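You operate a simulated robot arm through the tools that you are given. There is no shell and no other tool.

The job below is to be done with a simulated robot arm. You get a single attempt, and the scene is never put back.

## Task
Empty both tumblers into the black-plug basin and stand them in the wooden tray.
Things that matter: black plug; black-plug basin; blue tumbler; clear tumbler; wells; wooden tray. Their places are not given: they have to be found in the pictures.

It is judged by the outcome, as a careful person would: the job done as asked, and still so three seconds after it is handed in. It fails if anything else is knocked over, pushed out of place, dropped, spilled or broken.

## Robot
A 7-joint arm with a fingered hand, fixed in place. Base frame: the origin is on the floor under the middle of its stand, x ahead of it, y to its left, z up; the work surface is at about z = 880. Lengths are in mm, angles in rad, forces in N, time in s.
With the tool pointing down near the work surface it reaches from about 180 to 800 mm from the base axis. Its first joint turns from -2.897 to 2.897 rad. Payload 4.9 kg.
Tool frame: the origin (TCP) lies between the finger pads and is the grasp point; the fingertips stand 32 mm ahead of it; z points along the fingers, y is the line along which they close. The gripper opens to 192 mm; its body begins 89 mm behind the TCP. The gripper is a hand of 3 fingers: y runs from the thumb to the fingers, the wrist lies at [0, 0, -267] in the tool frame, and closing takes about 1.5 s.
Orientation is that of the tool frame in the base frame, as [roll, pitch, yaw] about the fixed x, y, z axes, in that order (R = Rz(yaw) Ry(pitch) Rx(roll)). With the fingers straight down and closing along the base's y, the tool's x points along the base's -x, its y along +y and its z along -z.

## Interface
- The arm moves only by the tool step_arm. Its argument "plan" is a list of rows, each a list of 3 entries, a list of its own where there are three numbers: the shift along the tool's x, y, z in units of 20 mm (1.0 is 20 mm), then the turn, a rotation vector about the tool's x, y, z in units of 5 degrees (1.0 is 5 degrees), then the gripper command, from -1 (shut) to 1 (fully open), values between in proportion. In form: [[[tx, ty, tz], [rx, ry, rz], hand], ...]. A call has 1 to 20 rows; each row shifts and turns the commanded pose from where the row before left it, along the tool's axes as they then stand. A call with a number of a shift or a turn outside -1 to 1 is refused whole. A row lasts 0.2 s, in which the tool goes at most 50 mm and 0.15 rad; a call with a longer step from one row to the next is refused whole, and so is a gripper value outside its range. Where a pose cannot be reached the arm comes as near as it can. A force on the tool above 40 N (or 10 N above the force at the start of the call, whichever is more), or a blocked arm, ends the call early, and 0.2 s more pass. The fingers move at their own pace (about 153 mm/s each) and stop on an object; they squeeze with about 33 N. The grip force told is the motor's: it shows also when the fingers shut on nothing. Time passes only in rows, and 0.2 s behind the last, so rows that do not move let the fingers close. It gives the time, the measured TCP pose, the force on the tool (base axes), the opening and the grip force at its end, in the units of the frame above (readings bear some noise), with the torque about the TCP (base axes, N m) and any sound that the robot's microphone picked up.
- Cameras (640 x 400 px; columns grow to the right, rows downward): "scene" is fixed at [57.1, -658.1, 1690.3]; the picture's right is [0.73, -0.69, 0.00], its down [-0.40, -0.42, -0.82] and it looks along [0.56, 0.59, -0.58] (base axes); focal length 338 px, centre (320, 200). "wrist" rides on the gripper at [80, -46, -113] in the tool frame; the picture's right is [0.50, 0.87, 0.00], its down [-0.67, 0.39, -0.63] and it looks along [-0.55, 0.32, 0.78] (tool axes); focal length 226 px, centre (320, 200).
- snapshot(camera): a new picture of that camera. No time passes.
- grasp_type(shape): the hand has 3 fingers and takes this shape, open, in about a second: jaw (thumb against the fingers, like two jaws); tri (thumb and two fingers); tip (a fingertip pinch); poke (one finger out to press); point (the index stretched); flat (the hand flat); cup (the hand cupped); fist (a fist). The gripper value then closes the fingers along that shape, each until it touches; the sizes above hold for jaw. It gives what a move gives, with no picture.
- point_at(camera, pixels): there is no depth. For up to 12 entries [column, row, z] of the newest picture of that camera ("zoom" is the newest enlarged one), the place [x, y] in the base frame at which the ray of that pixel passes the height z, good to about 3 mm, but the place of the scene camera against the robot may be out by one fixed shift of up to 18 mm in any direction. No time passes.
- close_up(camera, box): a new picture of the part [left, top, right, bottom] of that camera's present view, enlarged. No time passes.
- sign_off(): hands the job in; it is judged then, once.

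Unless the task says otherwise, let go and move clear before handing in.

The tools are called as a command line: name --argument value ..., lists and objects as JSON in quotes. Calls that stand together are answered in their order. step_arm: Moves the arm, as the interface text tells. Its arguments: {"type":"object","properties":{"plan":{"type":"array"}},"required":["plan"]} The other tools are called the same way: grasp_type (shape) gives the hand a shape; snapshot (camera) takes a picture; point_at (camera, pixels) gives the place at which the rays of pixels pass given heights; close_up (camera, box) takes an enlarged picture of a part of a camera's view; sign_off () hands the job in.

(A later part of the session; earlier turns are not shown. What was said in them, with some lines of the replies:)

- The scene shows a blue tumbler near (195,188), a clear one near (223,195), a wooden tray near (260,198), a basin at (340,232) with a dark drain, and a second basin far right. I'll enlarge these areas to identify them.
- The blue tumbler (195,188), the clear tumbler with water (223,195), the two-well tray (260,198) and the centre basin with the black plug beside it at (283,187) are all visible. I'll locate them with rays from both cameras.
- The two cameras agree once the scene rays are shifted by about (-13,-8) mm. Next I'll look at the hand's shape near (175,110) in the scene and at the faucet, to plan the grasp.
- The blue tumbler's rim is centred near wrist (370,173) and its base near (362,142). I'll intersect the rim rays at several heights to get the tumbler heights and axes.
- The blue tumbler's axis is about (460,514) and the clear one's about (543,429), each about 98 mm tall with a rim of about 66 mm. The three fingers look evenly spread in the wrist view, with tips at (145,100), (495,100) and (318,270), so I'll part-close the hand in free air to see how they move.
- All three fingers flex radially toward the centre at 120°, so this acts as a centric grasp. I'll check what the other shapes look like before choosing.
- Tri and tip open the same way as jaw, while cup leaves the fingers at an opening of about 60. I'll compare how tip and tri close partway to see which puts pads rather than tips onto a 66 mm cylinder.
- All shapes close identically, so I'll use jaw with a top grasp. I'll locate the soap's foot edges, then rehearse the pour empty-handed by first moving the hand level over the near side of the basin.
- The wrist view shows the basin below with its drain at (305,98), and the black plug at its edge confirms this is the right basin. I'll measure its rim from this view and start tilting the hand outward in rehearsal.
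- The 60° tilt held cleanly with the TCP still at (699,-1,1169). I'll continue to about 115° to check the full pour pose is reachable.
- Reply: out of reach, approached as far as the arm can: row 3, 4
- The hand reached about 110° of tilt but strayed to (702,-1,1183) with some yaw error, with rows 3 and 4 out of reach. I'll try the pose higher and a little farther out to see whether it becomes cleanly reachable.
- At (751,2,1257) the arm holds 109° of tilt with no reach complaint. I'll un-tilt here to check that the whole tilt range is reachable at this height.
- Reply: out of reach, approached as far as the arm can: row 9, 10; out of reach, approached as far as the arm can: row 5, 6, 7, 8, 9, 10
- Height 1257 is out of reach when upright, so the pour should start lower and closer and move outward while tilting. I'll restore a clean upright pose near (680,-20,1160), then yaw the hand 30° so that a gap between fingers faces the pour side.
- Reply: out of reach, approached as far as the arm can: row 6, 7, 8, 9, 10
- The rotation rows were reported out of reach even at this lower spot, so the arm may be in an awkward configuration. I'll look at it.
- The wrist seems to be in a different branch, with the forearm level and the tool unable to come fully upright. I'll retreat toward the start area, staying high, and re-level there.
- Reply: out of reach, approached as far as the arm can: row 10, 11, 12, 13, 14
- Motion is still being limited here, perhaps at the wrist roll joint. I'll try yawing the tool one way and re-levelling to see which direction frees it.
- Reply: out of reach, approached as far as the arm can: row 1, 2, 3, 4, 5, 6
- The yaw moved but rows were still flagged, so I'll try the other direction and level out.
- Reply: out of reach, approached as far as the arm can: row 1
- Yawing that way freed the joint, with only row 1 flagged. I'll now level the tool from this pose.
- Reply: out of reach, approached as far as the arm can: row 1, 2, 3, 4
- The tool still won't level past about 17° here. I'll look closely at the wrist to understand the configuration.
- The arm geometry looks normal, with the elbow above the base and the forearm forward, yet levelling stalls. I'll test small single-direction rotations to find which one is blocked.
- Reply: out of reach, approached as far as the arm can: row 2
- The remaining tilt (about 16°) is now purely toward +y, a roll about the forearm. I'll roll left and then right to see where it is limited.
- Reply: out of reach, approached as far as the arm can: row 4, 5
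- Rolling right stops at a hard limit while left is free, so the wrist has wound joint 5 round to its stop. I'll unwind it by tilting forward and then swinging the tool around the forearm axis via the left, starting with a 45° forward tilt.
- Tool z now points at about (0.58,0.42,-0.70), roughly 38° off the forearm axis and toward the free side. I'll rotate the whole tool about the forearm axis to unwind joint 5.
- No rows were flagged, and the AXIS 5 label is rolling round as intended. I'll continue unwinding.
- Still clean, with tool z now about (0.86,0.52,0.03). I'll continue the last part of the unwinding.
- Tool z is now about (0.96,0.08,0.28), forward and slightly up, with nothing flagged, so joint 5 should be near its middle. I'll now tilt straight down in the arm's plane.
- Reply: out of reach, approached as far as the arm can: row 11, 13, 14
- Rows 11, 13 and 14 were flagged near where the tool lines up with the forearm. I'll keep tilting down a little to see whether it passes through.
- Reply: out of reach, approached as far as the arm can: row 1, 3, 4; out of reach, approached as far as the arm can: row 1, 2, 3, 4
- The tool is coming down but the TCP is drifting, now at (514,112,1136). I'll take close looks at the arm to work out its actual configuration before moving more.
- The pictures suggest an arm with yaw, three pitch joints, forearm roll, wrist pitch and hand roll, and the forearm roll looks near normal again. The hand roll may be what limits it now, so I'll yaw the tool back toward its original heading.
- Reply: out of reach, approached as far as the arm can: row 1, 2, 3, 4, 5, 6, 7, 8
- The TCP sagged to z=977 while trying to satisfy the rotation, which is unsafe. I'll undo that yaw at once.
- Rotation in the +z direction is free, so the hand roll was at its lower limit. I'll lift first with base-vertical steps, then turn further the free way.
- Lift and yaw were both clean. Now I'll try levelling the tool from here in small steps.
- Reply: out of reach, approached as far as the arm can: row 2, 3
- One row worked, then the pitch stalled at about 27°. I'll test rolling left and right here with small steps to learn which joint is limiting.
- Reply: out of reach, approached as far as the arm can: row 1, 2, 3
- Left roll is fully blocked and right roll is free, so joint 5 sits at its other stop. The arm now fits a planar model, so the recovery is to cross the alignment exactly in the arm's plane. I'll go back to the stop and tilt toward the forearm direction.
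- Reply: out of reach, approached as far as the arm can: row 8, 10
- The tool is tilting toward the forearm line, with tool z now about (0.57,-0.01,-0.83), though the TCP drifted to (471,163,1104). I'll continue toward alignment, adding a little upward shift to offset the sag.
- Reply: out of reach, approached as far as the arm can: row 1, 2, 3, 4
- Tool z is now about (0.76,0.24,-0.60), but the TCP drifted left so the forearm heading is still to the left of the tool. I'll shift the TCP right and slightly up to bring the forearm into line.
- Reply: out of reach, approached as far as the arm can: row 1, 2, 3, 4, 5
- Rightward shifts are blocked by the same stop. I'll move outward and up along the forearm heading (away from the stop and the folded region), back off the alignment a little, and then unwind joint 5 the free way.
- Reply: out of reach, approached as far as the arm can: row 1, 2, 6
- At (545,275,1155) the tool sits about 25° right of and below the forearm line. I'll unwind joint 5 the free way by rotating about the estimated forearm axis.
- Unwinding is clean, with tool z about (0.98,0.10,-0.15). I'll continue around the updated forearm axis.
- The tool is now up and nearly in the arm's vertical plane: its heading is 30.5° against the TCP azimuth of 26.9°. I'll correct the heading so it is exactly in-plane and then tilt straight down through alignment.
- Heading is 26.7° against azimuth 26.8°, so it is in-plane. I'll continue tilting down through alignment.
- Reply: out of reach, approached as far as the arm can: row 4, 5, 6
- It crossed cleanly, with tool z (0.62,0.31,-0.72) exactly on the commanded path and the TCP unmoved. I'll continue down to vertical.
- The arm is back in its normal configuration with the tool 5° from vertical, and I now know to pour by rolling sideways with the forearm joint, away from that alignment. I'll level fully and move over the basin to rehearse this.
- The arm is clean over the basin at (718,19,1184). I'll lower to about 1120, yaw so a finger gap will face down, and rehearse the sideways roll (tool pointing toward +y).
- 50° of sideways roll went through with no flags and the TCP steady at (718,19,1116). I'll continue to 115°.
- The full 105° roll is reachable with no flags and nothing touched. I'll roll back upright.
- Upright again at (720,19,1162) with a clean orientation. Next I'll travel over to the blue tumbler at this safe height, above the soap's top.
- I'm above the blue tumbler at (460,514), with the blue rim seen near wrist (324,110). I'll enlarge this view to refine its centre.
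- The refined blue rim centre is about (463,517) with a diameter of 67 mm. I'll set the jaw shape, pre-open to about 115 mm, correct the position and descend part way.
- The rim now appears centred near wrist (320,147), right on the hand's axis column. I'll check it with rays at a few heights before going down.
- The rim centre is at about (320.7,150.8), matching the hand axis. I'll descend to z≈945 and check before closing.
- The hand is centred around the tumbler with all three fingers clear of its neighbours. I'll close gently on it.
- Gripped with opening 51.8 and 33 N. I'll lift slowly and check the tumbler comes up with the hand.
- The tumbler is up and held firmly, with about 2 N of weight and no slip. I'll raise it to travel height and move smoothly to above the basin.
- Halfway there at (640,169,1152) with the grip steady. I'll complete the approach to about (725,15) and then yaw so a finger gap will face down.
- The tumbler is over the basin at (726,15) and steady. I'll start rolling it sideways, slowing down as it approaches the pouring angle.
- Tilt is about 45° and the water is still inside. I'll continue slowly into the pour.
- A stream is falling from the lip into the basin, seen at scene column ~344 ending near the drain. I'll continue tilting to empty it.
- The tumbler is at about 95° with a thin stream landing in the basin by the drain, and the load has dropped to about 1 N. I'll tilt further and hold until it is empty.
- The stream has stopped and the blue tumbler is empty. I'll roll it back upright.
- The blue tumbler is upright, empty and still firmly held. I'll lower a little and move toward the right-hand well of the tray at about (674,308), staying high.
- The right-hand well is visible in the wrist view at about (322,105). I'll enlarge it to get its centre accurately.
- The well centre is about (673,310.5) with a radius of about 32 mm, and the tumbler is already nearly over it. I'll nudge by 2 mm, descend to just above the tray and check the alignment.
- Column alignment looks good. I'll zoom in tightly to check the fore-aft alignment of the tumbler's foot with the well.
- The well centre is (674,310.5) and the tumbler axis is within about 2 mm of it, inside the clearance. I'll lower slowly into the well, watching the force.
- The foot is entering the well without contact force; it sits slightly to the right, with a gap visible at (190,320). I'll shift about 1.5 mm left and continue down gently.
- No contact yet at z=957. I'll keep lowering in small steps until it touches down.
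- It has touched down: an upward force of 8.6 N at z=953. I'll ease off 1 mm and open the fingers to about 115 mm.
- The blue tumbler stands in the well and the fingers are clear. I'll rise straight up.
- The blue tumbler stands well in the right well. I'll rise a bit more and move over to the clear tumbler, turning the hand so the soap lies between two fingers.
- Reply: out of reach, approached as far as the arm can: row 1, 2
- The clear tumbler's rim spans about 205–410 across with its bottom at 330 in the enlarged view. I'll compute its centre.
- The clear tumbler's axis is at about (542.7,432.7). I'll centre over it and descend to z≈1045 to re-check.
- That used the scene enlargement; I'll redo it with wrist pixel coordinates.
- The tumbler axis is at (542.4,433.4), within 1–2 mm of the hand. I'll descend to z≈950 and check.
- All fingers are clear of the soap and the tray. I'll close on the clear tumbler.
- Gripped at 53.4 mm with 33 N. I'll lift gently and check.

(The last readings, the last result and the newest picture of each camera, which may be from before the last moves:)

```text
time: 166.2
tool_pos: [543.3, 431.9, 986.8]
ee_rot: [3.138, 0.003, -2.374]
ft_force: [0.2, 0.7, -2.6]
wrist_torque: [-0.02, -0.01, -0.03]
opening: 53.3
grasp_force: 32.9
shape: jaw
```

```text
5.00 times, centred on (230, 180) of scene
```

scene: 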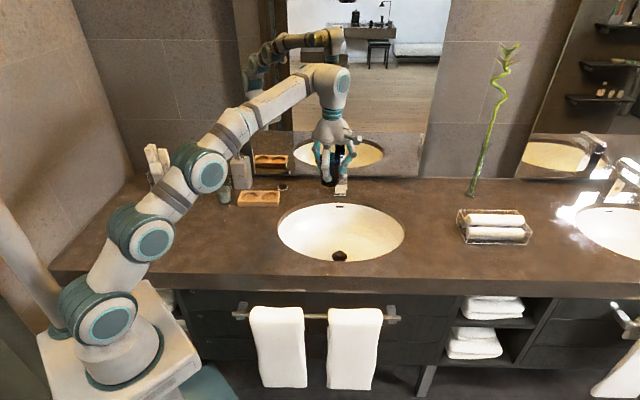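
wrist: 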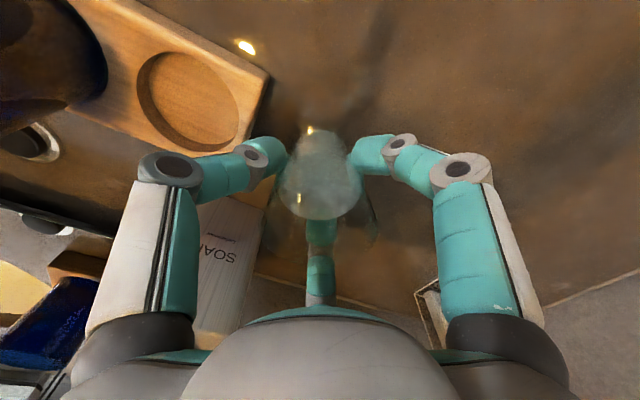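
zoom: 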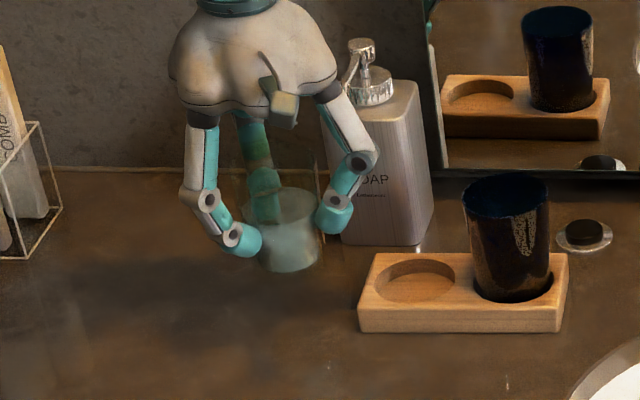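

The clear tumbler is held firmly, with about 2.6 N of load. I'll raise it to travel height and carry it to the basin.

step_arm --plan '[[[0, 0, -0.4], [0, 0, 0], -1], [[0, 0, -0.7], [0, 0, 0], -1], [[0, 0, -0.85], [0, 0, 0], -1], [[0, 0, -0.85], [0, 0, 0], -1], [[0, 0, -0.85], [0, 0, 0], -1], [[0, 0, -0.85], [0, 0, 0], -1], [[0, 0, -0.85], [0, 0, 0], -1], [[0, 0, -0.85], [0, 0, 0], -1], [[0, 0, -0.85], [0, 0, 0], -1], [[0, 0, -0.55], [0, 0, 0], -1], [[0, 0, -0.3], [0, 0, 0], -1], [[0, 0, 0], [0, 0, 0], -1]]'

step_arm --plan '[[[0.112, -0.3, 0], [0, 0, 0], -1], [[0.223, -0.6, 0], [0, 0, 0], -1], [[0.317, -0.85, 0], [0, 0, 0], -1], [[0.354, -0.95, 0], [0, 0, 0], -1], [[0.354, -0.95, 0], [0, 0, 0], -1], [[0.354, -0.95, 0], [0, 0, 0], -1], [[0.354, -0.95, 0], [0, 0, 0], -1], [[0.354, -0.95, 0], [0, 0, 0], -1], [[0.354, -0.95, 0], [0, 0, 0], -1], [[0.354, -0.95, 0], [0, 0, 0], -1], [[0.354, -0.95, 0], [0, 0, 0], -1], [[0.354, -0.95, 0], [0, 0, 0], -1], [[0.317, -0.85, 0], [0, 0, 0], -1], [[0.223, -0.6, 0], [0, 0, 0], -1]]'

snapshot --camera "scene"

```text
time: 168.8
tool_pos: [543.4, 432.3, 1147.7]
ee_rot: [3.139, 0.004, -2.375]
ft_force: [0.4, -0.9, -2.4]
wrist_torque: [0.03, 0.01, 0.02]
opening: 53.4
grasp_force: 33.1
shape: jaw
```

```text
time: 171.8
tool_pos: [643.3, 202.2, 1144.2]
ee_rot: [3.137, 0.005, -2.373]
ft_force: [0.8, 0.5, -2.4]
wrist_torque: [-0.01, -0.02, -0.05]
opening: 53.2
grasp_force: 32.7
shape: jaw
```

```text
taken
```

scene: 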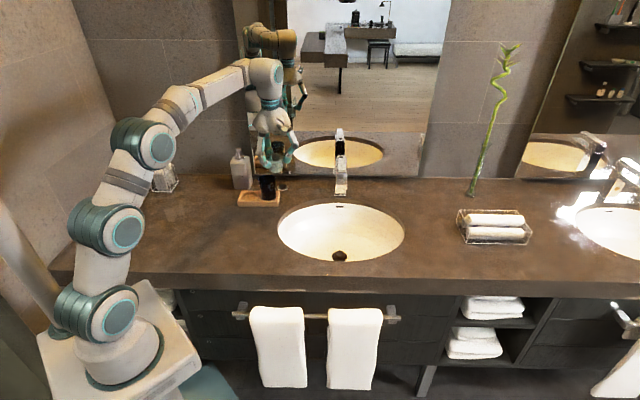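

Travelling fine at (643,202,1144). I'll finish the approach and set the yaw for the pour.

step_arm --plan '[[[0.148, -0.4, 0], [0, 0, 0], -1], [[0.26, -0.7, 0], [0, 0, 0], -1], [[0.334, -0.9, 0], [0, 0, 0], -1], [[0.352, -0.95, 0], [0, 0, 0], -1], [[0.352, -0.95, 0], [0, 0, 0], -1], [[0.352, -0.95, 0], [0, 0, 0], -1], [[0.352, -0.95, 0], [0, 0, 0], -1], [[0.352, -0.95, 0], [0, 0, 0], -1], [[0.334, -0.9, 0], [0, 0, 0], -1], [[0.297, -0.8, 0], [0, 0, 0], -1], [[0.26, -0.7, 0], [0, 0, 0], -1], [[0.156, -0.42, 0], [0, 0, 0], -1], [[0, 0, 0], [0, 0, -0.8], -1], [[0, 0, 0], [0, 0, -0.8], -1], [[0, 0, 0], [0, 0, -0.8], -1], [[0, 0, 0], [0, 0, -0.8], -1], [[0, 0, 0], [0, 0, 0], -1]]'

snapshot --camera "wrist"

```text
time: 175.4
tool_pos: [724.7, 15.5, 1143.9]
ee_rot: [3.141, 0.004, -2.092]
ft_force: [0.8, 0.1, -3.6]
wrist_torque: [0.02, 0.07, -0.01]
opening: 53.2
grasp_force: 33.0
shape: jaw
```

```text
taken
```

wrist: 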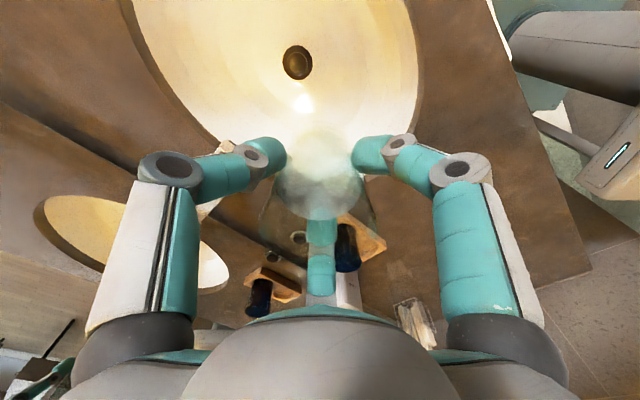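

The tumbler is over the basin at the same pose used for the blue one. I'll roll it with the same slow profile.

step_arm --plan '[[[0, 0, 0], [-0.3, -0.52, 0], -1], [[0, 0, 0], [-0.45, -0.779, 0], -1], [[0, 0, 0], [-0.45, -0.779, 0], -1], [[0, 0, 0], [-0.45, -0.779, 0], -1], [[0, 0, 0], [-0.45, -0.779, 0], -1], [[0, 0, 0], [-0.4, -0.693, 0], -1], [[0, 0, 0], [-0.3, -0.52, 0], -1], [[0, 0, 0], [-0.25, -0.433, 0], -1], [[0, 0, 0], [-0.25, -0.433, 0], -1], [[0, 0, 0], [-0.25, -0.433, 0], -1], [[0, 0, 0], [-0.25, -0.433, 0], -1], [[0, 0, 0], [-0.25, -0.433, 0], -1], [[0, 0, 0], [-0.25, -0.433, 0], -1], [[0, 0, 0], [-0.25, -0.433, 0], -1]]'

step_arm --plan '[[[0, 0, 0], [-0.25, -0.433, 0], -1], [[0, 0, 0], [-0.25, -0.433, 0], -1], [[0, 0, 0], [-0.25, -0.433, 0], -1], [[0, 0, 0], [-0.25, -0.433, 0], -1], [[0, 0, 0], [-0.25, -0.433, 0], -1], [[0, 0, 0], [-0.25, -0.433, 0], -1], [[0, 0, 0], [-0.25, -0.433, 0], -1], [[0, 0, 0], [-0.25, -0.433, 0], -1]]'

snapshot --camera "scene"

snapshot --camera "wrist"

```text
time: 178.4
tool_pos: [724.6, 15.8, 1143.9]
ee_rot: [2.666, 0.671, -2.262]
ft_force: [0.5, -0.1, -2.3]
wrist_torque: [-0.05, 0.02, 0.03]
opening: 53.3
grasp_force: 32.9
shape: jaw
```

```text
time: 180.2
tool_pos: [725.8, 17.8, 1144.1]
ee_rot: [2.302, 0.914, -2.525]
ft_force: [0.3, -0.3, -2.1]
wrist_torque: [-0.07, 0.01, -0.01]
opening: 53.2
grasp_force: 33.0
shape: jaw
```

```text
taken
```

scene: 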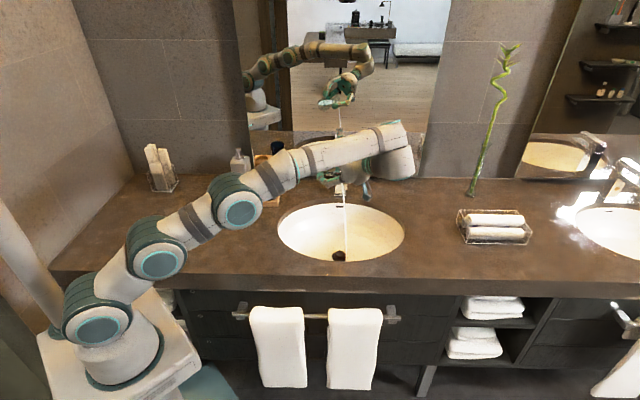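

```text
taken
```

wrist: 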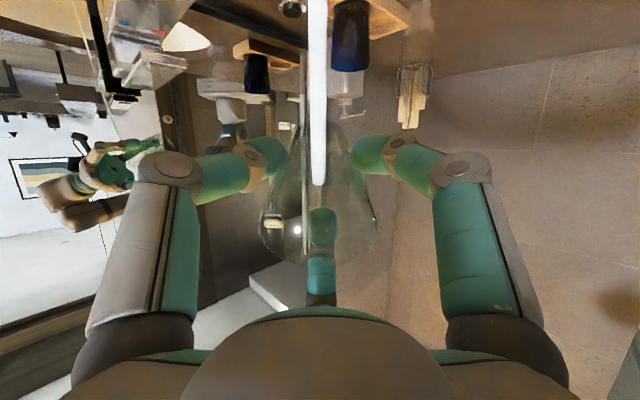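

The stream is falling into the basin at scene column ~344, landing by the drain. I'll continue tilting and hold until it is empty.

step_arm --plan '[[[0, 0, 0], [-0.2, -0.346, 0], -1], [[0, 0, 0], [-0.2, -0.346, 0], -1], [[0, 0, 0], [-0.2, -0.346, 0], -1], [[0, 0, 0], [-0.2, -0.346, 0], -1], [[0, 0, 0], [-0.2, -0.346, 0], -1], [[0, 0, 0], [-0.25, -0.433, 0], -1], [[0, 0, 0], [-0.25, -0.433, 0], -1], [[0, 0, 0], [-0.25, -0.433, 0], -1], [[0, 0, 0], [-0.25, -0.433, 0], -1], [[0, 0, 0], [-0.25, -0.433, 0], -1], [[0, 0, 0], [-0.25, -0.433, 0], -1], [[0, 0, 0], [-0.25, -0.433, 0], -1], [[0, 0, 0], [-0.25, -0.433, 0], -1]]'

step_arm --plan '[[[0, 0, 0], [-0.3, -0.52, 0], -1], [[0, 0, 0], [-0.3, -0.52, 0], -1], [[0, 0, 0], [-0.3, -0.52, 0], -1], [[0, 0, 0], [-0.3, -0.52, 0], -1], [[0, 0, 0], [-0.3, -0.52, 0], -1], [[0, 0, 0], [-0.3, -0.52, 0], -1], [[0, 0, 0], [0, 0, 0], -1], [[0, 0, 0], [0, 0, 0], -1], [[0, 0, 0], [0, 0, 0], -1], [[0, 0, 0], [0, 0, 0], -1], [[0, 0, 0], [0, 0, 0], -1], [[0, 0, 0], [0, 0, 0], -1], [[0, 0, 0], [0, 0, 0], -1], [[0, 0, 0], [0, 0, 0], -1], [[0, 0, 0], [0, 0, 0], -1], [[0, 0, 0], [0, 0, 0], -1]]'

close_up --camera "scene" --box '[260, 140, 440, 280]'

snapshot --camera "wrist"

```text
time: 183.0
tool_pos: [725.6, 12.9, 1142.8]
ee_rot: [1.367, 1.039, 2.965]
ft_force: [-0.5, -0.3, -1.8]
wrist_torque: [-0.04, 0.01, 0.04]
opening: 53.1
grasp_force: 32.7
shape: jaw
```

```text
time: 186.4
tool_pos: [725.2, 15.7, 1144.8]
ee_rot: [0.847, 0.914, 2.529]
ft_force: [-0.3, 0.1, -2.1]
wrist_torque: [-0.05, 0.01, 0.05]
opening: 53.1
grasp_force: 33.2
shape: jaw
```

```text
2.86 times, centred on (350, 210) of scene
```

zoom: 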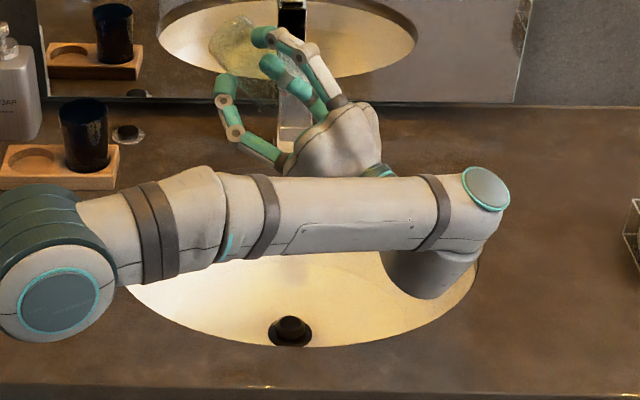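

```text
taken
```

wrist: 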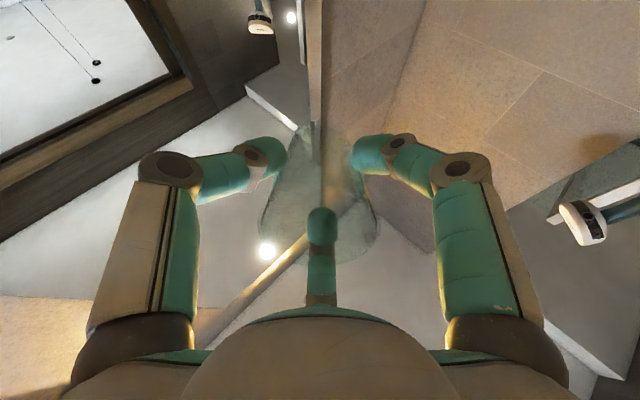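

No stream remains and the glass looks empty. I'll roll it back upright.

step_arm --plan '[[[0, 0, 0], [0, 0, 0], -1], [[0, 0, 0], [0, 0, 0], -1], [[0, 0, 0], [0.5, 0.866, 0], -1], [[0, 0, 0], [0.5, 0.866, 0], -1], [[0, 0, 0], [0.5, 0.866, 0], -1], [[0, 0, 0], [0.5, 0.866, 0], -1], [[0, 0, 0], [0.5, 0.866, 0], -1], [[0, 0, 0], [0.5, 0.866, 0], -1], [[0, 0, 0], [0.5, 0.866, 0], -1], [[0, 0, 0], [0.5, 0.866, 0], -1], [[0, 0, 0], [0.5, 0.866, 0], -1], [[0, 0, 0], [0.5, 0.866, 0], -1], [[0, 0, 0], [0.5, 0.866, 0], -1], [[0, 0, 0], [0.5, 0.866, 0], -1], [[0, 0, 0], [0.5, 0.866, 0], -1], [[0, 0, 0], [0.5, 0.866, 0], -1], [[0, 0, 0], [0.5, 0.866, 0], -1], [[0, 0, 0], [0.5, 0.866, 0], -1], [[0, 0, 0], [0.5, 0.866, 0], -1], [[0, 0, 0], [0.5, 0.866, 0], -1]]'

step_arm --plan '[[[0, 0, 0], [0.5, 0.866, 0], -1], [[0, 0, 0], [0.5, 0.866, 0], -1], [[0, 0, 0], [0.5, 0.866, 0], -1], [[0, 0, 0], [0.5, 0.866, 0], -1], [[0, 0, 0], [0.35, 0.606, 0], -1], [[0, 0, 0], [0, 0, 0], -1]]'

snapshot --camera "wrist"

close_up --camera "scene" --box '[280, 120, 400, 220]'

```text
time: 190.6
tool_pos: [725.2, 14.1, 1145.6]
ee_rot: [2.926, 0.358, -2.134]
ft_force: [0.1, -0.2, -1.3]
wrist_torque: [-0.07, 0.0, -0.02]
opening: 53.1
grasp_force: 32.8
shape: jaw
```

```text
time: 192.0
tool_pos: [724.2, 16.0, 1142.4]
ee_rot: [3.139, 0.004, -2.095]
ft_force: [0.8, -0.3, -1.5]
wrist_torque: [-0.03, 0.03, 0.01]
opening: 53.2
grasp_force: 33.5
shape: jaw
```

```text
taken
```

wrist: 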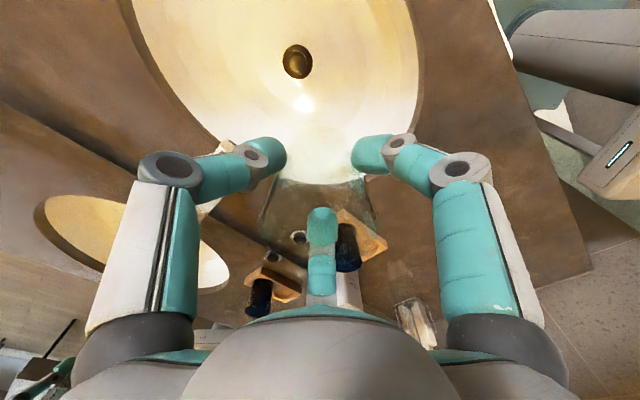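

```text
4.00 times, centred on (340, 170) of scene
```

zoom: 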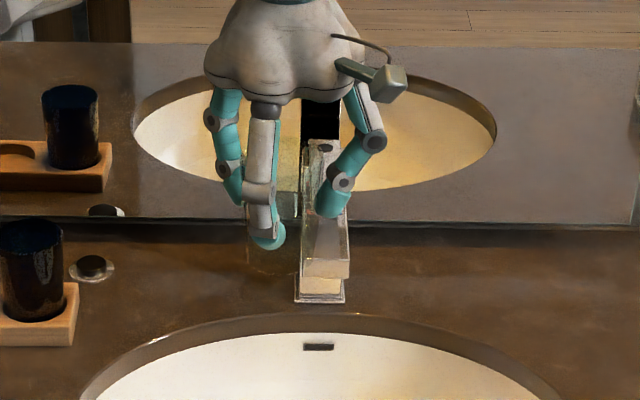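

The clear tumbler is empty and upright, with its load down to about 1.5 N. I'll lower a little and carry it toward the left well.

step_arm --plan '[[[0, 0, 0.7], [0, 0, 0], -1], [[0, 0, 0.7], [0, 0, 0], -1], [[0, 0, 0.6], [0, 0, 0], -1], [[-0.4, 0.424, 0], [0, 0, 0], -1], [[-0.8, 0.847, 0], [0, 0, 0], -1], [[-0.8, 0.847, 0], [0, 0, 0], -1], [[-0.8, 0.847, 0], [0, 0, 0], -1], [[-0.8, 0.847, 0], [0, 0, 0], -1], [[-0.8, 0.847, 0], [0, 0, 0], -1], [[-0.8, 0.847, 0], [0, 0, 0], -1], [[-0.8, 0.847, 0], [0, 0, 0], -1], [[-0.8, 0.847, 0], [0, 0, 0], -1], [[-0.8, 0.847, 0], [0, 0, 0], -1], [[-0.8, 0.847, 0], [0, 0, 0], -1], [[-0.8, 0.847, 0], [0, 0, 0], -1], [[-0.8, 0.847, 0], [0, 0, 0], -1], [[-0.8, 0.847, 0], [0, 0, 0], -1], [[-0.8, 0.847, 0], [0, 0, 0], -1], [[-0.8, 0.847, 0], [0, 0, 0], -1], [[-0.225, 0.252, 0], [0, 0, 0], -1]]'

step_arm --plan '[[[0, 0, 0], [0, 0, 0.971], -1], [[0, 0, 0], [0, 0, 0.971], -1], [[0, 0, 0], [0, 0, 0.971], -1], [[0, 0, 0], [0, 0, 0.971], -1], [[0, 0, 0], [0, 0, 0.971], -1], [[0, 0, 0], [0, 0, 0.971], -1], [[0, 0, 0], [0, 0, 0.971], -1], [[0, 0, 0], [0, 0, 0.971], -1], [[0, 0, 0], [0, 0, 0.971], -1], [[0, 0, 0], [0, 0, 0.971], -1], [[0, 0, 0], [0, 0, 0.971], -1], [[0, 0, 0], [0, 0, 0.971], -1], [[0, 0, 0], [0, 0, 0.971], -1], [[0, 0, 0], [0, 0, 0.971], -1], [[0, 0, 0], [0, 0, 0.971], -1], [[0, 0, 0], [0, 0, 0.971], -1], [[0, 0, 0], [0, 0, 0], -1]]'

snapshot --camera "wrist"

close_up --camera "wrist" --box '[240, 40, 400, 140]'

```text
time: 196.2
tool_pos: [621.4, 368.9, 1105.3]
ee_rot: [3.14, 0.007, -2.094]
ft_force: [0.2, -0.1, -1.5]
wrist_torque: [-0.03, 0.02, 0.01]
opening: 53.1
grasp_force: 33.2
shape: jaw
```

```text
time: 199.8
tool_pos: [619.2, 367.2, 1105.1]
ee_rot: [3.135, -0.001, 2.833]
ft_force: [0.3, 0.8, -0.7]
wrist_torque: [0.0, -0.04, 0.02]
opening: 52.9
grasp_force: 33.1
shape: jaw
```

```text
taken
```

wrist: 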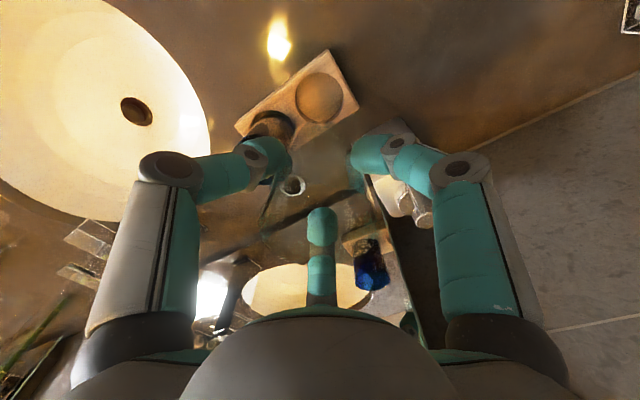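

```text
4.00 times, centred on (320, 90) of wrist
```

zoom: 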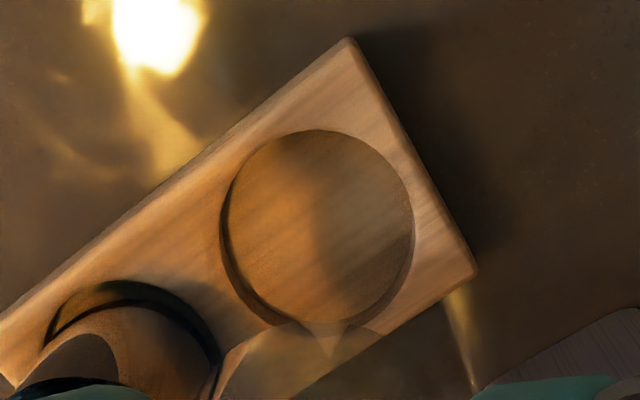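

The left well is visible at zoom centre ~(317,229). I'll compute its position.

point_at --camera "zoom" --pixels '[[317, 229, 904], [220, 222, 904], [415, 222, 904], [318, 129, 904], [312, 329, 904], [248, 160, 904], [386, 160, 904], [248, 298, 904], [386, 298, 904], [348, 38, 904], [477, 272, 904]]'

```text
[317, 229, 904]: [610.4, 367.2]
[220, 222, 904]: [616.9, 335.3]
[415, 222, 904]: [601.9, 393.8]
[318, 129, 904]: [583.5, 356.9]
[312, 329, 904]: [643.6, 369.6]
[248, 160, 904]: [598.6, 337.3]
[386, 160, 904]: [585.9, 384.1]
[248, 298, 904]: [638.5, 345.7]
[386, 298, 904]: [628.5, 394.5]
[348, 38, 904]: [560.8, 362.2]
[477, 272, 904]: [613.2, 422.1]
```

The centre comes out at about (612,365), a few mm from my first far-off estimate. I'll compare the tray in the same scene crop as at the start to be sure it hasn't moved.

close_up --camera "scene" --box '[180, 165, 290, 215]'

close_up --camera "scene" --box '[140, 130, 300, 230]'

```text
5.82 times, centred on (235, 190) of scene
```

zoom: 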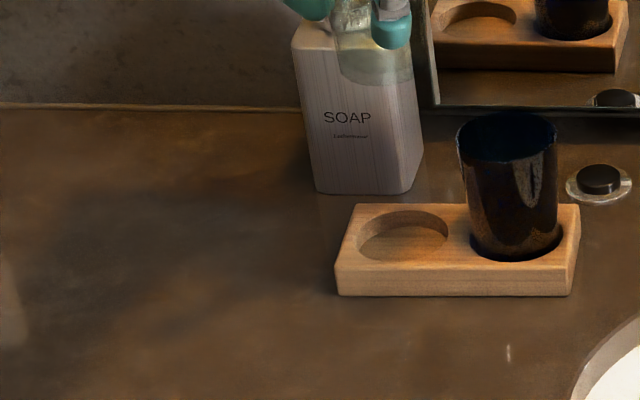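

```text
4.00 times, centred on (220, 180) of scene
```

zoom: 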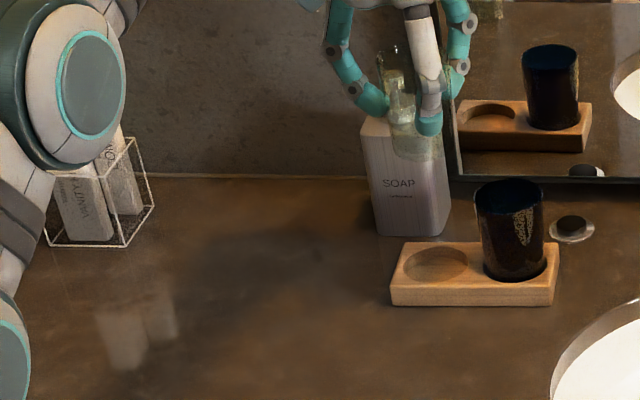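

The tray hasn't moved, since its corners match the first picture exactly. Combining the well circle and the tray's end corners gives a left-well centre of about (614.3,365). I'll shift there and descend to just above the tray.

step_arm --plan '[[[0.202, -0.222, 0], [0, 0, 0], -1], [[0, 0, 0.9], [0, 0, 0], -1], [[0, 0, 0.9], [0, 0, 0], -1], [[0, 0, 0.9], [0, 0, 0], -1], [[0, 0, 0.9], [0, 0, 0], -1], [[0, 0, 0.9], [0, 0, 0], -1], [[0, 0, 0.7], [0, 0, 0], -1], [[0, 0, 0.4], [0, 0, 0], -1], [[0, 0, 0], [0, 0, 0], -1]]'

close_up --camera "scene" --box '[225, 170, 281, 205]'

close_up --camera "scene" --box '[200, 130, 300, 210]'

snapshot --camera "wrist"

close_up --camera "wrist" --box '[240, 60, 400, 160]'

```text
time: 201.8
tool_pos: [615.5, 365.1, 993.9]
ee_rot: [3.133, -0.002, 2.835]
ft_force: [0.1, 0.0, -1.7]
wrist_torque: [0.0, -0.02, 0.0]
opening: 53.0
grasp_force: 33.2
shape: jaw
```

```text
11.43 times, centred on (253, 188) of scene
```

zoom: 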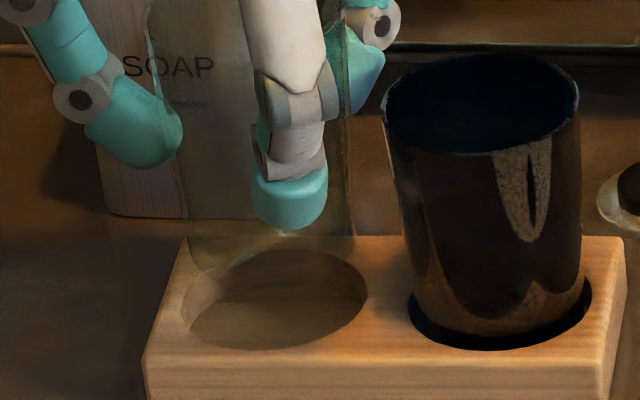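

```text
5.00 times, centred on (250, 170) of scene
```

zoom: 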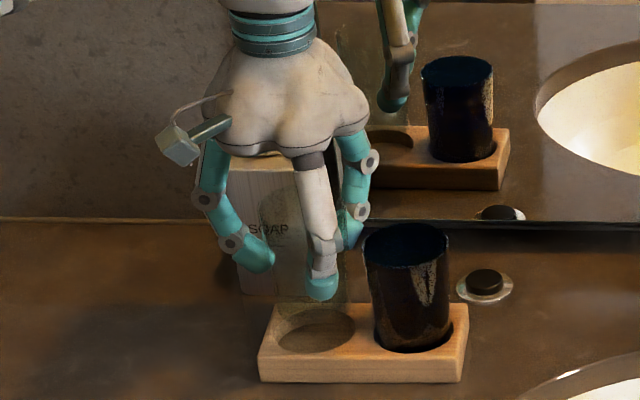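

```text
taken
```

wrist: 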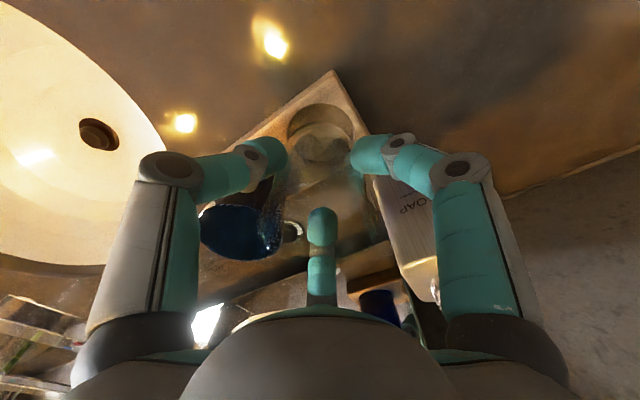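

```text
4.00 times, centred on (320, 110) of wrist
```

zoom: 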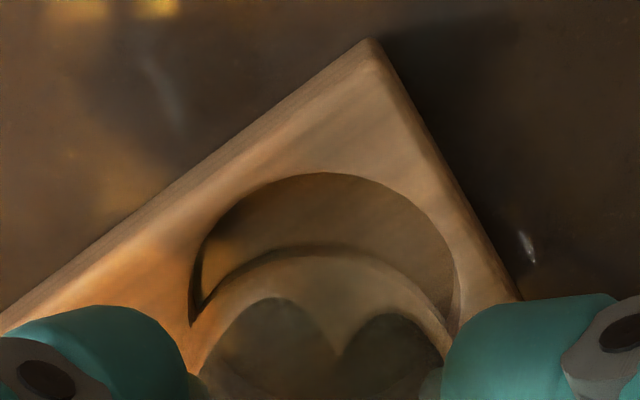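

The wrist view suggests the well's centre is still offset from the hand axis. I'll measure it again from this closer view.

point_at --camera "zoom" --pixels '[[325, 172, 904], [192, 290, 904], [458, 300, 904], [235, 205, 904], [415, 205, 904], [203, 245, 904], [446, 245, 904], [370, 42, 904], [325, 325, 904], [325, 172, 910], [325, 172, 898]]'

```text
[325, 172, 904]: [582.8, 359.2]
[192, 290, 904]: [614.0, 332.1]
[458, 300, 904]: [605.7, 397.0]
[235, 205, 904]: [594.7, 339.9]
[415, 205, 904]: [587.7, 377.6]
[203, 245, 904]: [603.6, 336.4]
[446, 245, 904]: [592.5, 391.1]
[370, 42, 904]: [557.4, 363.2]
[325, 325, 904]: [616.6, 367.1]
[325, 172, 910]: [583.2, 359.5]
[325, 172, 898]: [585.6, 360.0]
```

The fits average to about (614.2,365.4), so the hand is centred to within 1–2 mm. I'll check the glass's foot against the well in a tighter scene view.

close_up --camera "scene" --box '[233, 178, 269, 202]'

```text
16.00 times, centred on (251, 190) of scene
```

zoom: 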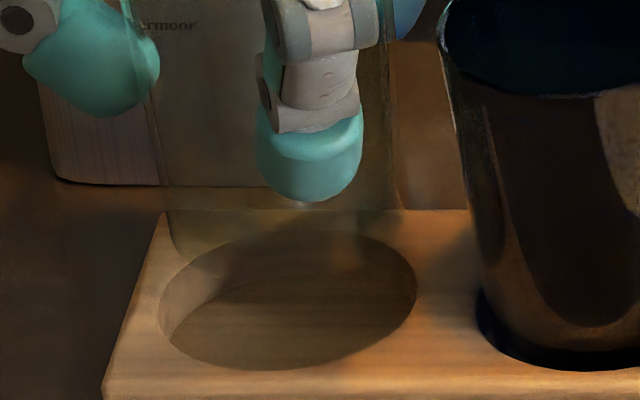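

point_at --camera "scene" --pixels '[[248.97, 196.22, 904], [268.85, 196.36, 904], [248.97, 196.22, 904], [268.85, 196.36, 904]]'

```text
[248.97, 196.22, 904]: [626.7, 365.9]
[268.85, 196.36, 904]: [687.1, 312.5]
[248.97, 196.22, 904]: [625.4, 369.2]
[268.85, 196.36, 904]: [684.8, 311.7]
```

All estimates agree on about (614.4,365.4), so it is aligned. I'll lower slowly into the well, watching the force.

step_arm --plan '[[[0, 0, 0.2], [0, 0, 0], -1], [[0, 0, 0.2], [0, 0, 0], -1], [[0, 0, 0.2], [0, 0, 0], -1], [[0, 0, 0.15], [0, 0, 0], -1], [[0, 0, 0.15], [0, 0, 0], -1], [[0, 0, 0.1], [0, 0, 0], -1], [[0, 0, 0.1], [0, 0, 0], -1], [[0, 0, 0], [0, 0, 0], -1]]'

close_up --camera "scene" --box '[233, 178, 269, 202]'

close_up --camera "wrist" --box '[240, 60, 400, 160]'

```text
time: 203.6
tool_pos: [614.4, 365.5, 970.6]
ee_rot: [3.135, -0.002, 2.835]
ft_force: [0.2, -0.3, -2.2]
wrist_torque: [0.01, -0.03, -0.02]
opening: 53.1
grasp_force: 33.0
shape: jaw
```

```text
16.00 times, centred on (251, 190) of scene
```

zoom: 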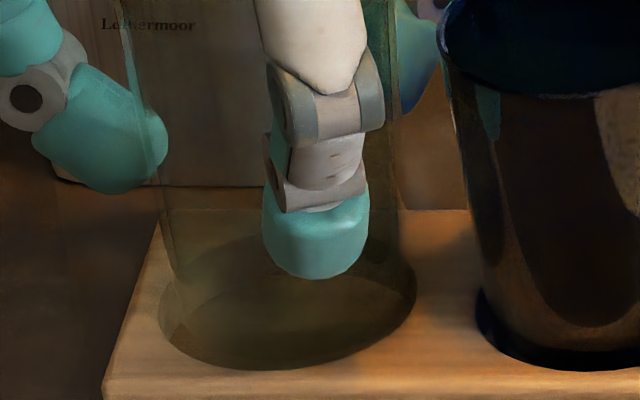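

```text
4.00 times, centred on (320, 110) of wrist
```

zoom: 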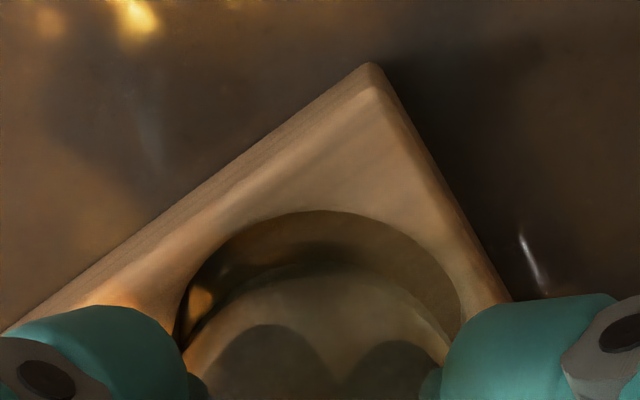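

It is entering the well with no contact force. I'll continue lowering in small steps.

step_arm --plan '[[[0, 0, 0.1], [0, 0, 0], -1], [[0, 0, 0.1], [0, 0, 0], -1], [[0, 0, 0.1], [0, 0, 0], -1], [[0, 0, 0], [0, 0, 0], -1]]'

step_arm --plan '[[[0, 0, 0.08], [0, 0, 0], -1], [[0, 0, 0.08], [0, 0, 0], -1], [[0, 0, 0], [0, 0, 0], -1]]'

```text
time: 204.6
tool_pos: [616.1, 364.8, 965.2]
ee_rot: [3.137, -0.003, 2.834]
ft_force: [0.0, 0.5, -1.7]
wrist_torque: [0.0, 0.0, 0.02]
opening: 53.1
grasp_force: 32.9
shape: jaw
```

```text
time: 205.4
tool_pos: [616.0, 366.4, 961.8]
ee_rot: [3.134, 0.0, 2.834]
ft_force: [-0.4, -0.7, -1.4]
wrist_torque: [0.0, -0.01, 0.0]
opening: 52.9
grasp_force: 33.1
shape: jaw
```

step_arm --plan '[[[0, 0, 0.08], [0, 0, 0], -1], [[0, 0, 0.05], [0, 0, 0], -1], [[0, 0, 0], [0, 0, 0], -1]]'

close_up --camera "scene" --box '[233, 178, 269, 202]'

```text
time: 206.2
tool_pos: [615.0, 366.1, 961.8]
ee_rot: [3.136, -0.002, 2.834]
ft_force: [-0.7, -0.4, -2.7]
wrist_torque: [0.02, -0.01, 0.01]
opening: 52.9
grasp_force: 32.8
shape: jaw
```

```text
16.00 times, centred on (251, 190) of scene
```

zoom: 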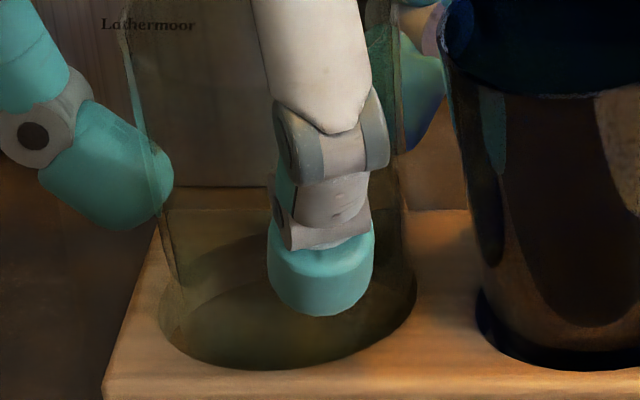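

Not touching yet at about z=960. I'll continue down in small steps.

step_arm --plan '[[[0, 0, 0.08], [0, 0, 0], -1], [[0, 0, 0], [0, 0, 0], -1]]'

step_arm --plan '[[[0, 0, 0.08], [0, 0, 0], -1], [[0, 0, 0], [0, 0, 0], -1]]'

```text
time: 206.8
tool_pos: [614.3, 366.3, 959.3]
ee_rot: [3.133, -0.002, 2.835]
ft_force: [-0.3, 0.3, 0.8]
wrist_torque: [-0.01, 0.01, -0.02]
opening: 53.2
grasp_force: 32.2
shape: jaw
```

```text
time: 207.4
tool_pos: [616.6, 365.3, 958.4]
ee_rot: [3.133, 0.002, 2.835]
ft_force: [-1.6, 1.8, 7.0]
wrist_torque: [-0.17, 0.03, -0.03]
opening: 53.6
grasp_force: 32.5
shape: jaw
```

It is seated, with a 7 N upward force at z≈958. I'll ease off 1 mm and open the fingers moderately so they stay clear of the blue tumbler.

step_arm --plan '[[[0, 0, -0.06], [0, 0, 0], -1], [[0, 0, 0], [0, 0, 0], -1], [[0, 0, 0], [0, 0, 0], -0.35], [[0, 0, 0], [0, 0, 0], -0.2], [[0, 0, 0], [0, 0, 0], -0.05], [[0, 0, 0], [0, 0, 0], 0.1], [[0, 0, 0], [0, 0, 0], 0.1], [[0, 0, 0], [0, 0, 0], 0.1]]'

close_up --camera "scene" --box '[200, 130, 300, 210]'

snapshot --camera "wrist"

```text
time: 209.2
tool_pos: [615.1, 366.3, 957.8]
ee_rot: [3.134, -0.002, 2.835]
ft_force: [0.5, -0.6, -0.1]
wrist_torque: [0.04, 0.01, 0.04]
opening: 104.9
grasp_force: 0.0
shape: jaw
```

```text
5.00 times, centred on (250, 170) of scene
```

zoom: 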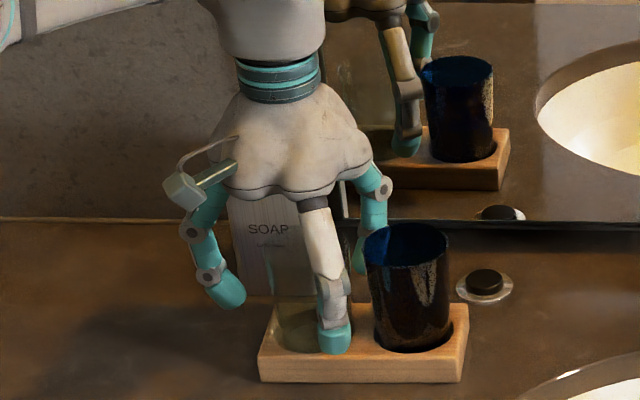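

```text
taken
```

wrist: 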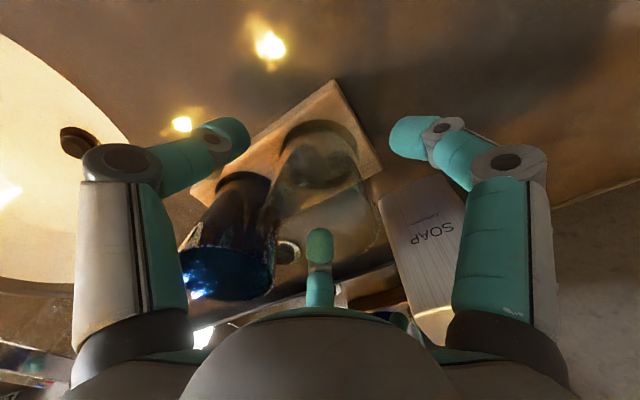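

The clear glass stands in the left well and the fingers are off it. I'll rise straight up slowly.

step_arm --plan '[[[0, 0, -0.3], [0, 0, 0], 0.1], [[0, 0, -0.4], [0, 0, 0], 0.1], [[0, 0, -0.6], [0, 0, 0], 0.1], [[0, 0, -0.9], [0, 0, 0], 0.1], [[0, 0, -0.9], [0, 0, 0], 0.1], [[0, 0, -0.9], [0, 0, 0], 0.1], [[0, 0, -0.9], [0, 0, 0], 0.1], [[0, 0, -0.9], [0, 0, 0], 0.1], [[0, 0, -0.9], [0, 0, 0], 0.1], [[0, 0, -0.9], [0, 0, 0], 0.1], [[0, 0, -0.9], [0, 0, 0], 0.1], [[0, 0, 0], [0, 0, 0], 0.1]]'

close_up --camera "scene" --box '[200, 130, 300, 210]'

snapshot --camera "wrist"

```text
time: 211.8
tool_pos: [615.1, 364.5, 1128.3]
ee_rot: [3.135, -0.002, 2.835]
ft_force: [-0.2, 0.1, -0.3]
wrist_torque: [0.0, 0.02, 0.02]
opening: 104.7
grasp_force: 0.0
shape: jaw
```

```text
5.00 times, centred on (250, 170) of scene
```

zoom: 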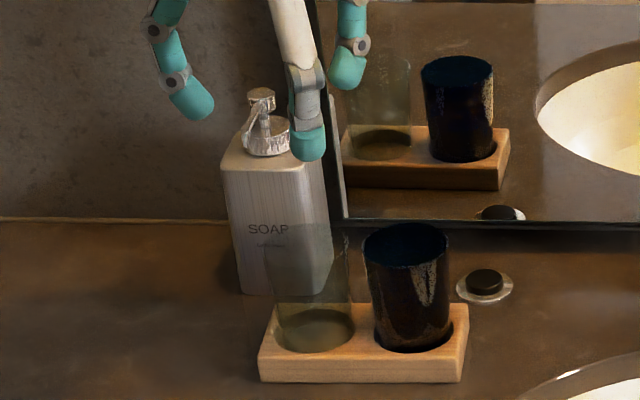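

```text
taken
```

wrist: 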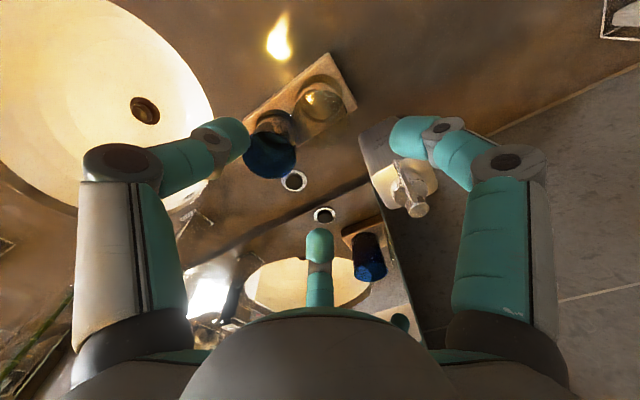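

Both tumblers stand in the tray. I'll retreat the hand up and back toward the robot, then inspect closely.

step_arm --plan '[[[0, 0, -0.8], [0, 0, 0], 0.1], [[0, 0, -0.8], [0, 0, 0], 0.1], [[0.797, -0.464, 0], [0, 0, 0], 0.1], [[0.797, -0.464, 0], [0, 0, 0], 0.1], [[0.797, -0.464, 0], [0, 0, 0], 0.1], [[0.797, -0.464, 0], [0, 0, 0], 0.1], [[0.797, -0.464, 0], [0, 0, 0], 0.1], [[0.797, -0.464, 0], [0, 0, 0], 0.1], [[0.797, -0.464, 0], [0, 0, 0], 0.1], [[0.797, -0.464, 0], [0, 0, 0], 0.1], [[0.797, -0.464, 0], [0, 0, 0], 0.1], [[0.797, -0.464, 0], [0, 0, 0], 0.1], [[0, 0, 0], [0, 0, 0], 0.1]]'

close_up --camera "scene" --box '[225, 160, 297, 208]'

snapshot --camera "scene"

snapshot --camera "wrist"

```text
time: 214.6
tool_pos: [435.6, 322.9, 1158.2]
ee_rot: [3.134, -0.001, 2.833]
ft_force: [-0.4, -0.1, -0.1]
wrist_torque: [0.0, 0.0, 0.01]
opening: 105.3
grasp_force: 0.1
shape: jaw
```

```text
8.33 times, centred on (261, 184) of scene
```

zoom: 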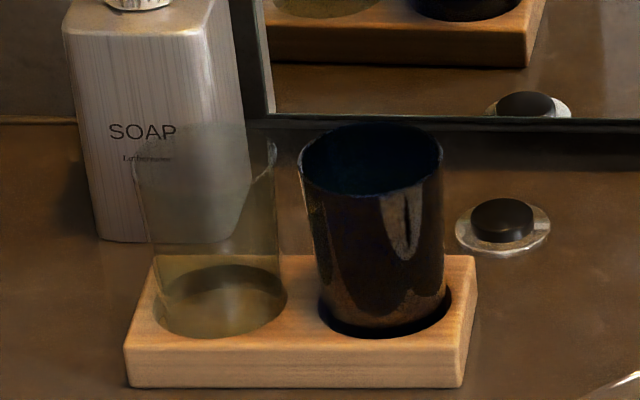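

```text
taken
```

scene: 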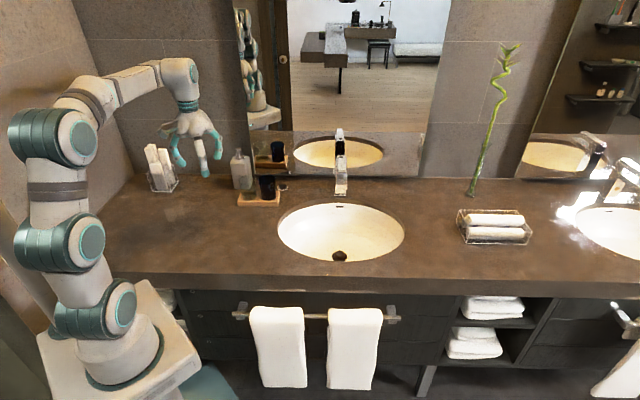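

```text
taken
```

wrist: 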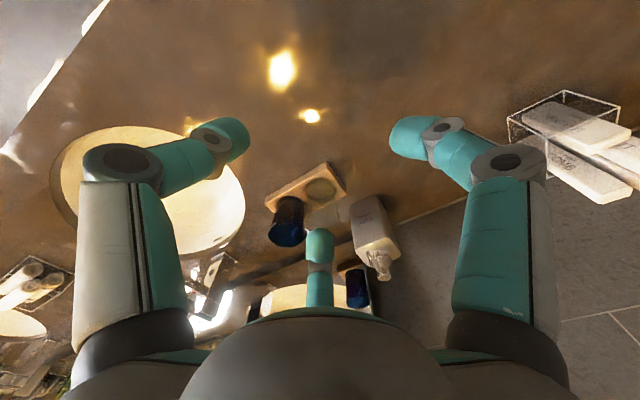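

Both tumblers stand upright in their wells, and the soap, plug and other items are where they were. I'll take one last look inside the tumblers before handing in.

close_up --camera "wrist" --box '[240, 150, 400, 250]'

close_up --camera "scene" --box '[260, 180, 420, 280]'

```text
4.00 times, centred on (320, 200) of wrist
```

zoom: 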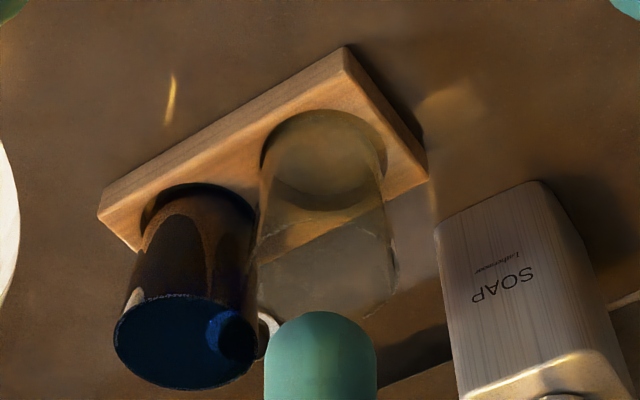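

```text
4.00 times, centred on (340, 230) of scene
```

zoom: 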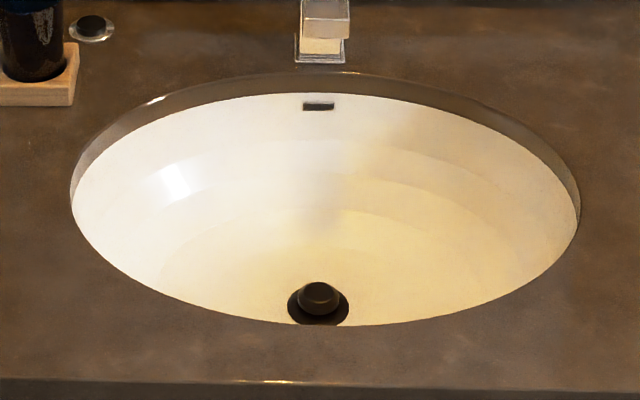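

Both tumblers look empty and sit in the two wells, the counter around the basin is dry, and the hand is clear. I'm handing the job in.

sign_off

```text
The job is handed in.
```

Both tumblers are empty and standing upright in the wooden tray: the clear one in the left well, the blue one in the right. The job is handed in.

- **Pouring:** I poured both into the centre basin, the one with the black plug beside it. The last pictures show no water left in either tumbler and a dry counter around the basin.
- **Everything else:** The tray, soap and plug are where they were in the first pictures. I saw nothing knocked over or pushed out of place.
- **Rehearsal trouble:** While rehearsing the pour with an empty hand, the arm hit its joint limits. At one point it sagged to about 100 mm above the counter, without touching anything. I recovered it and switched to a sideways pour, which ran cleanly for both tumblers.
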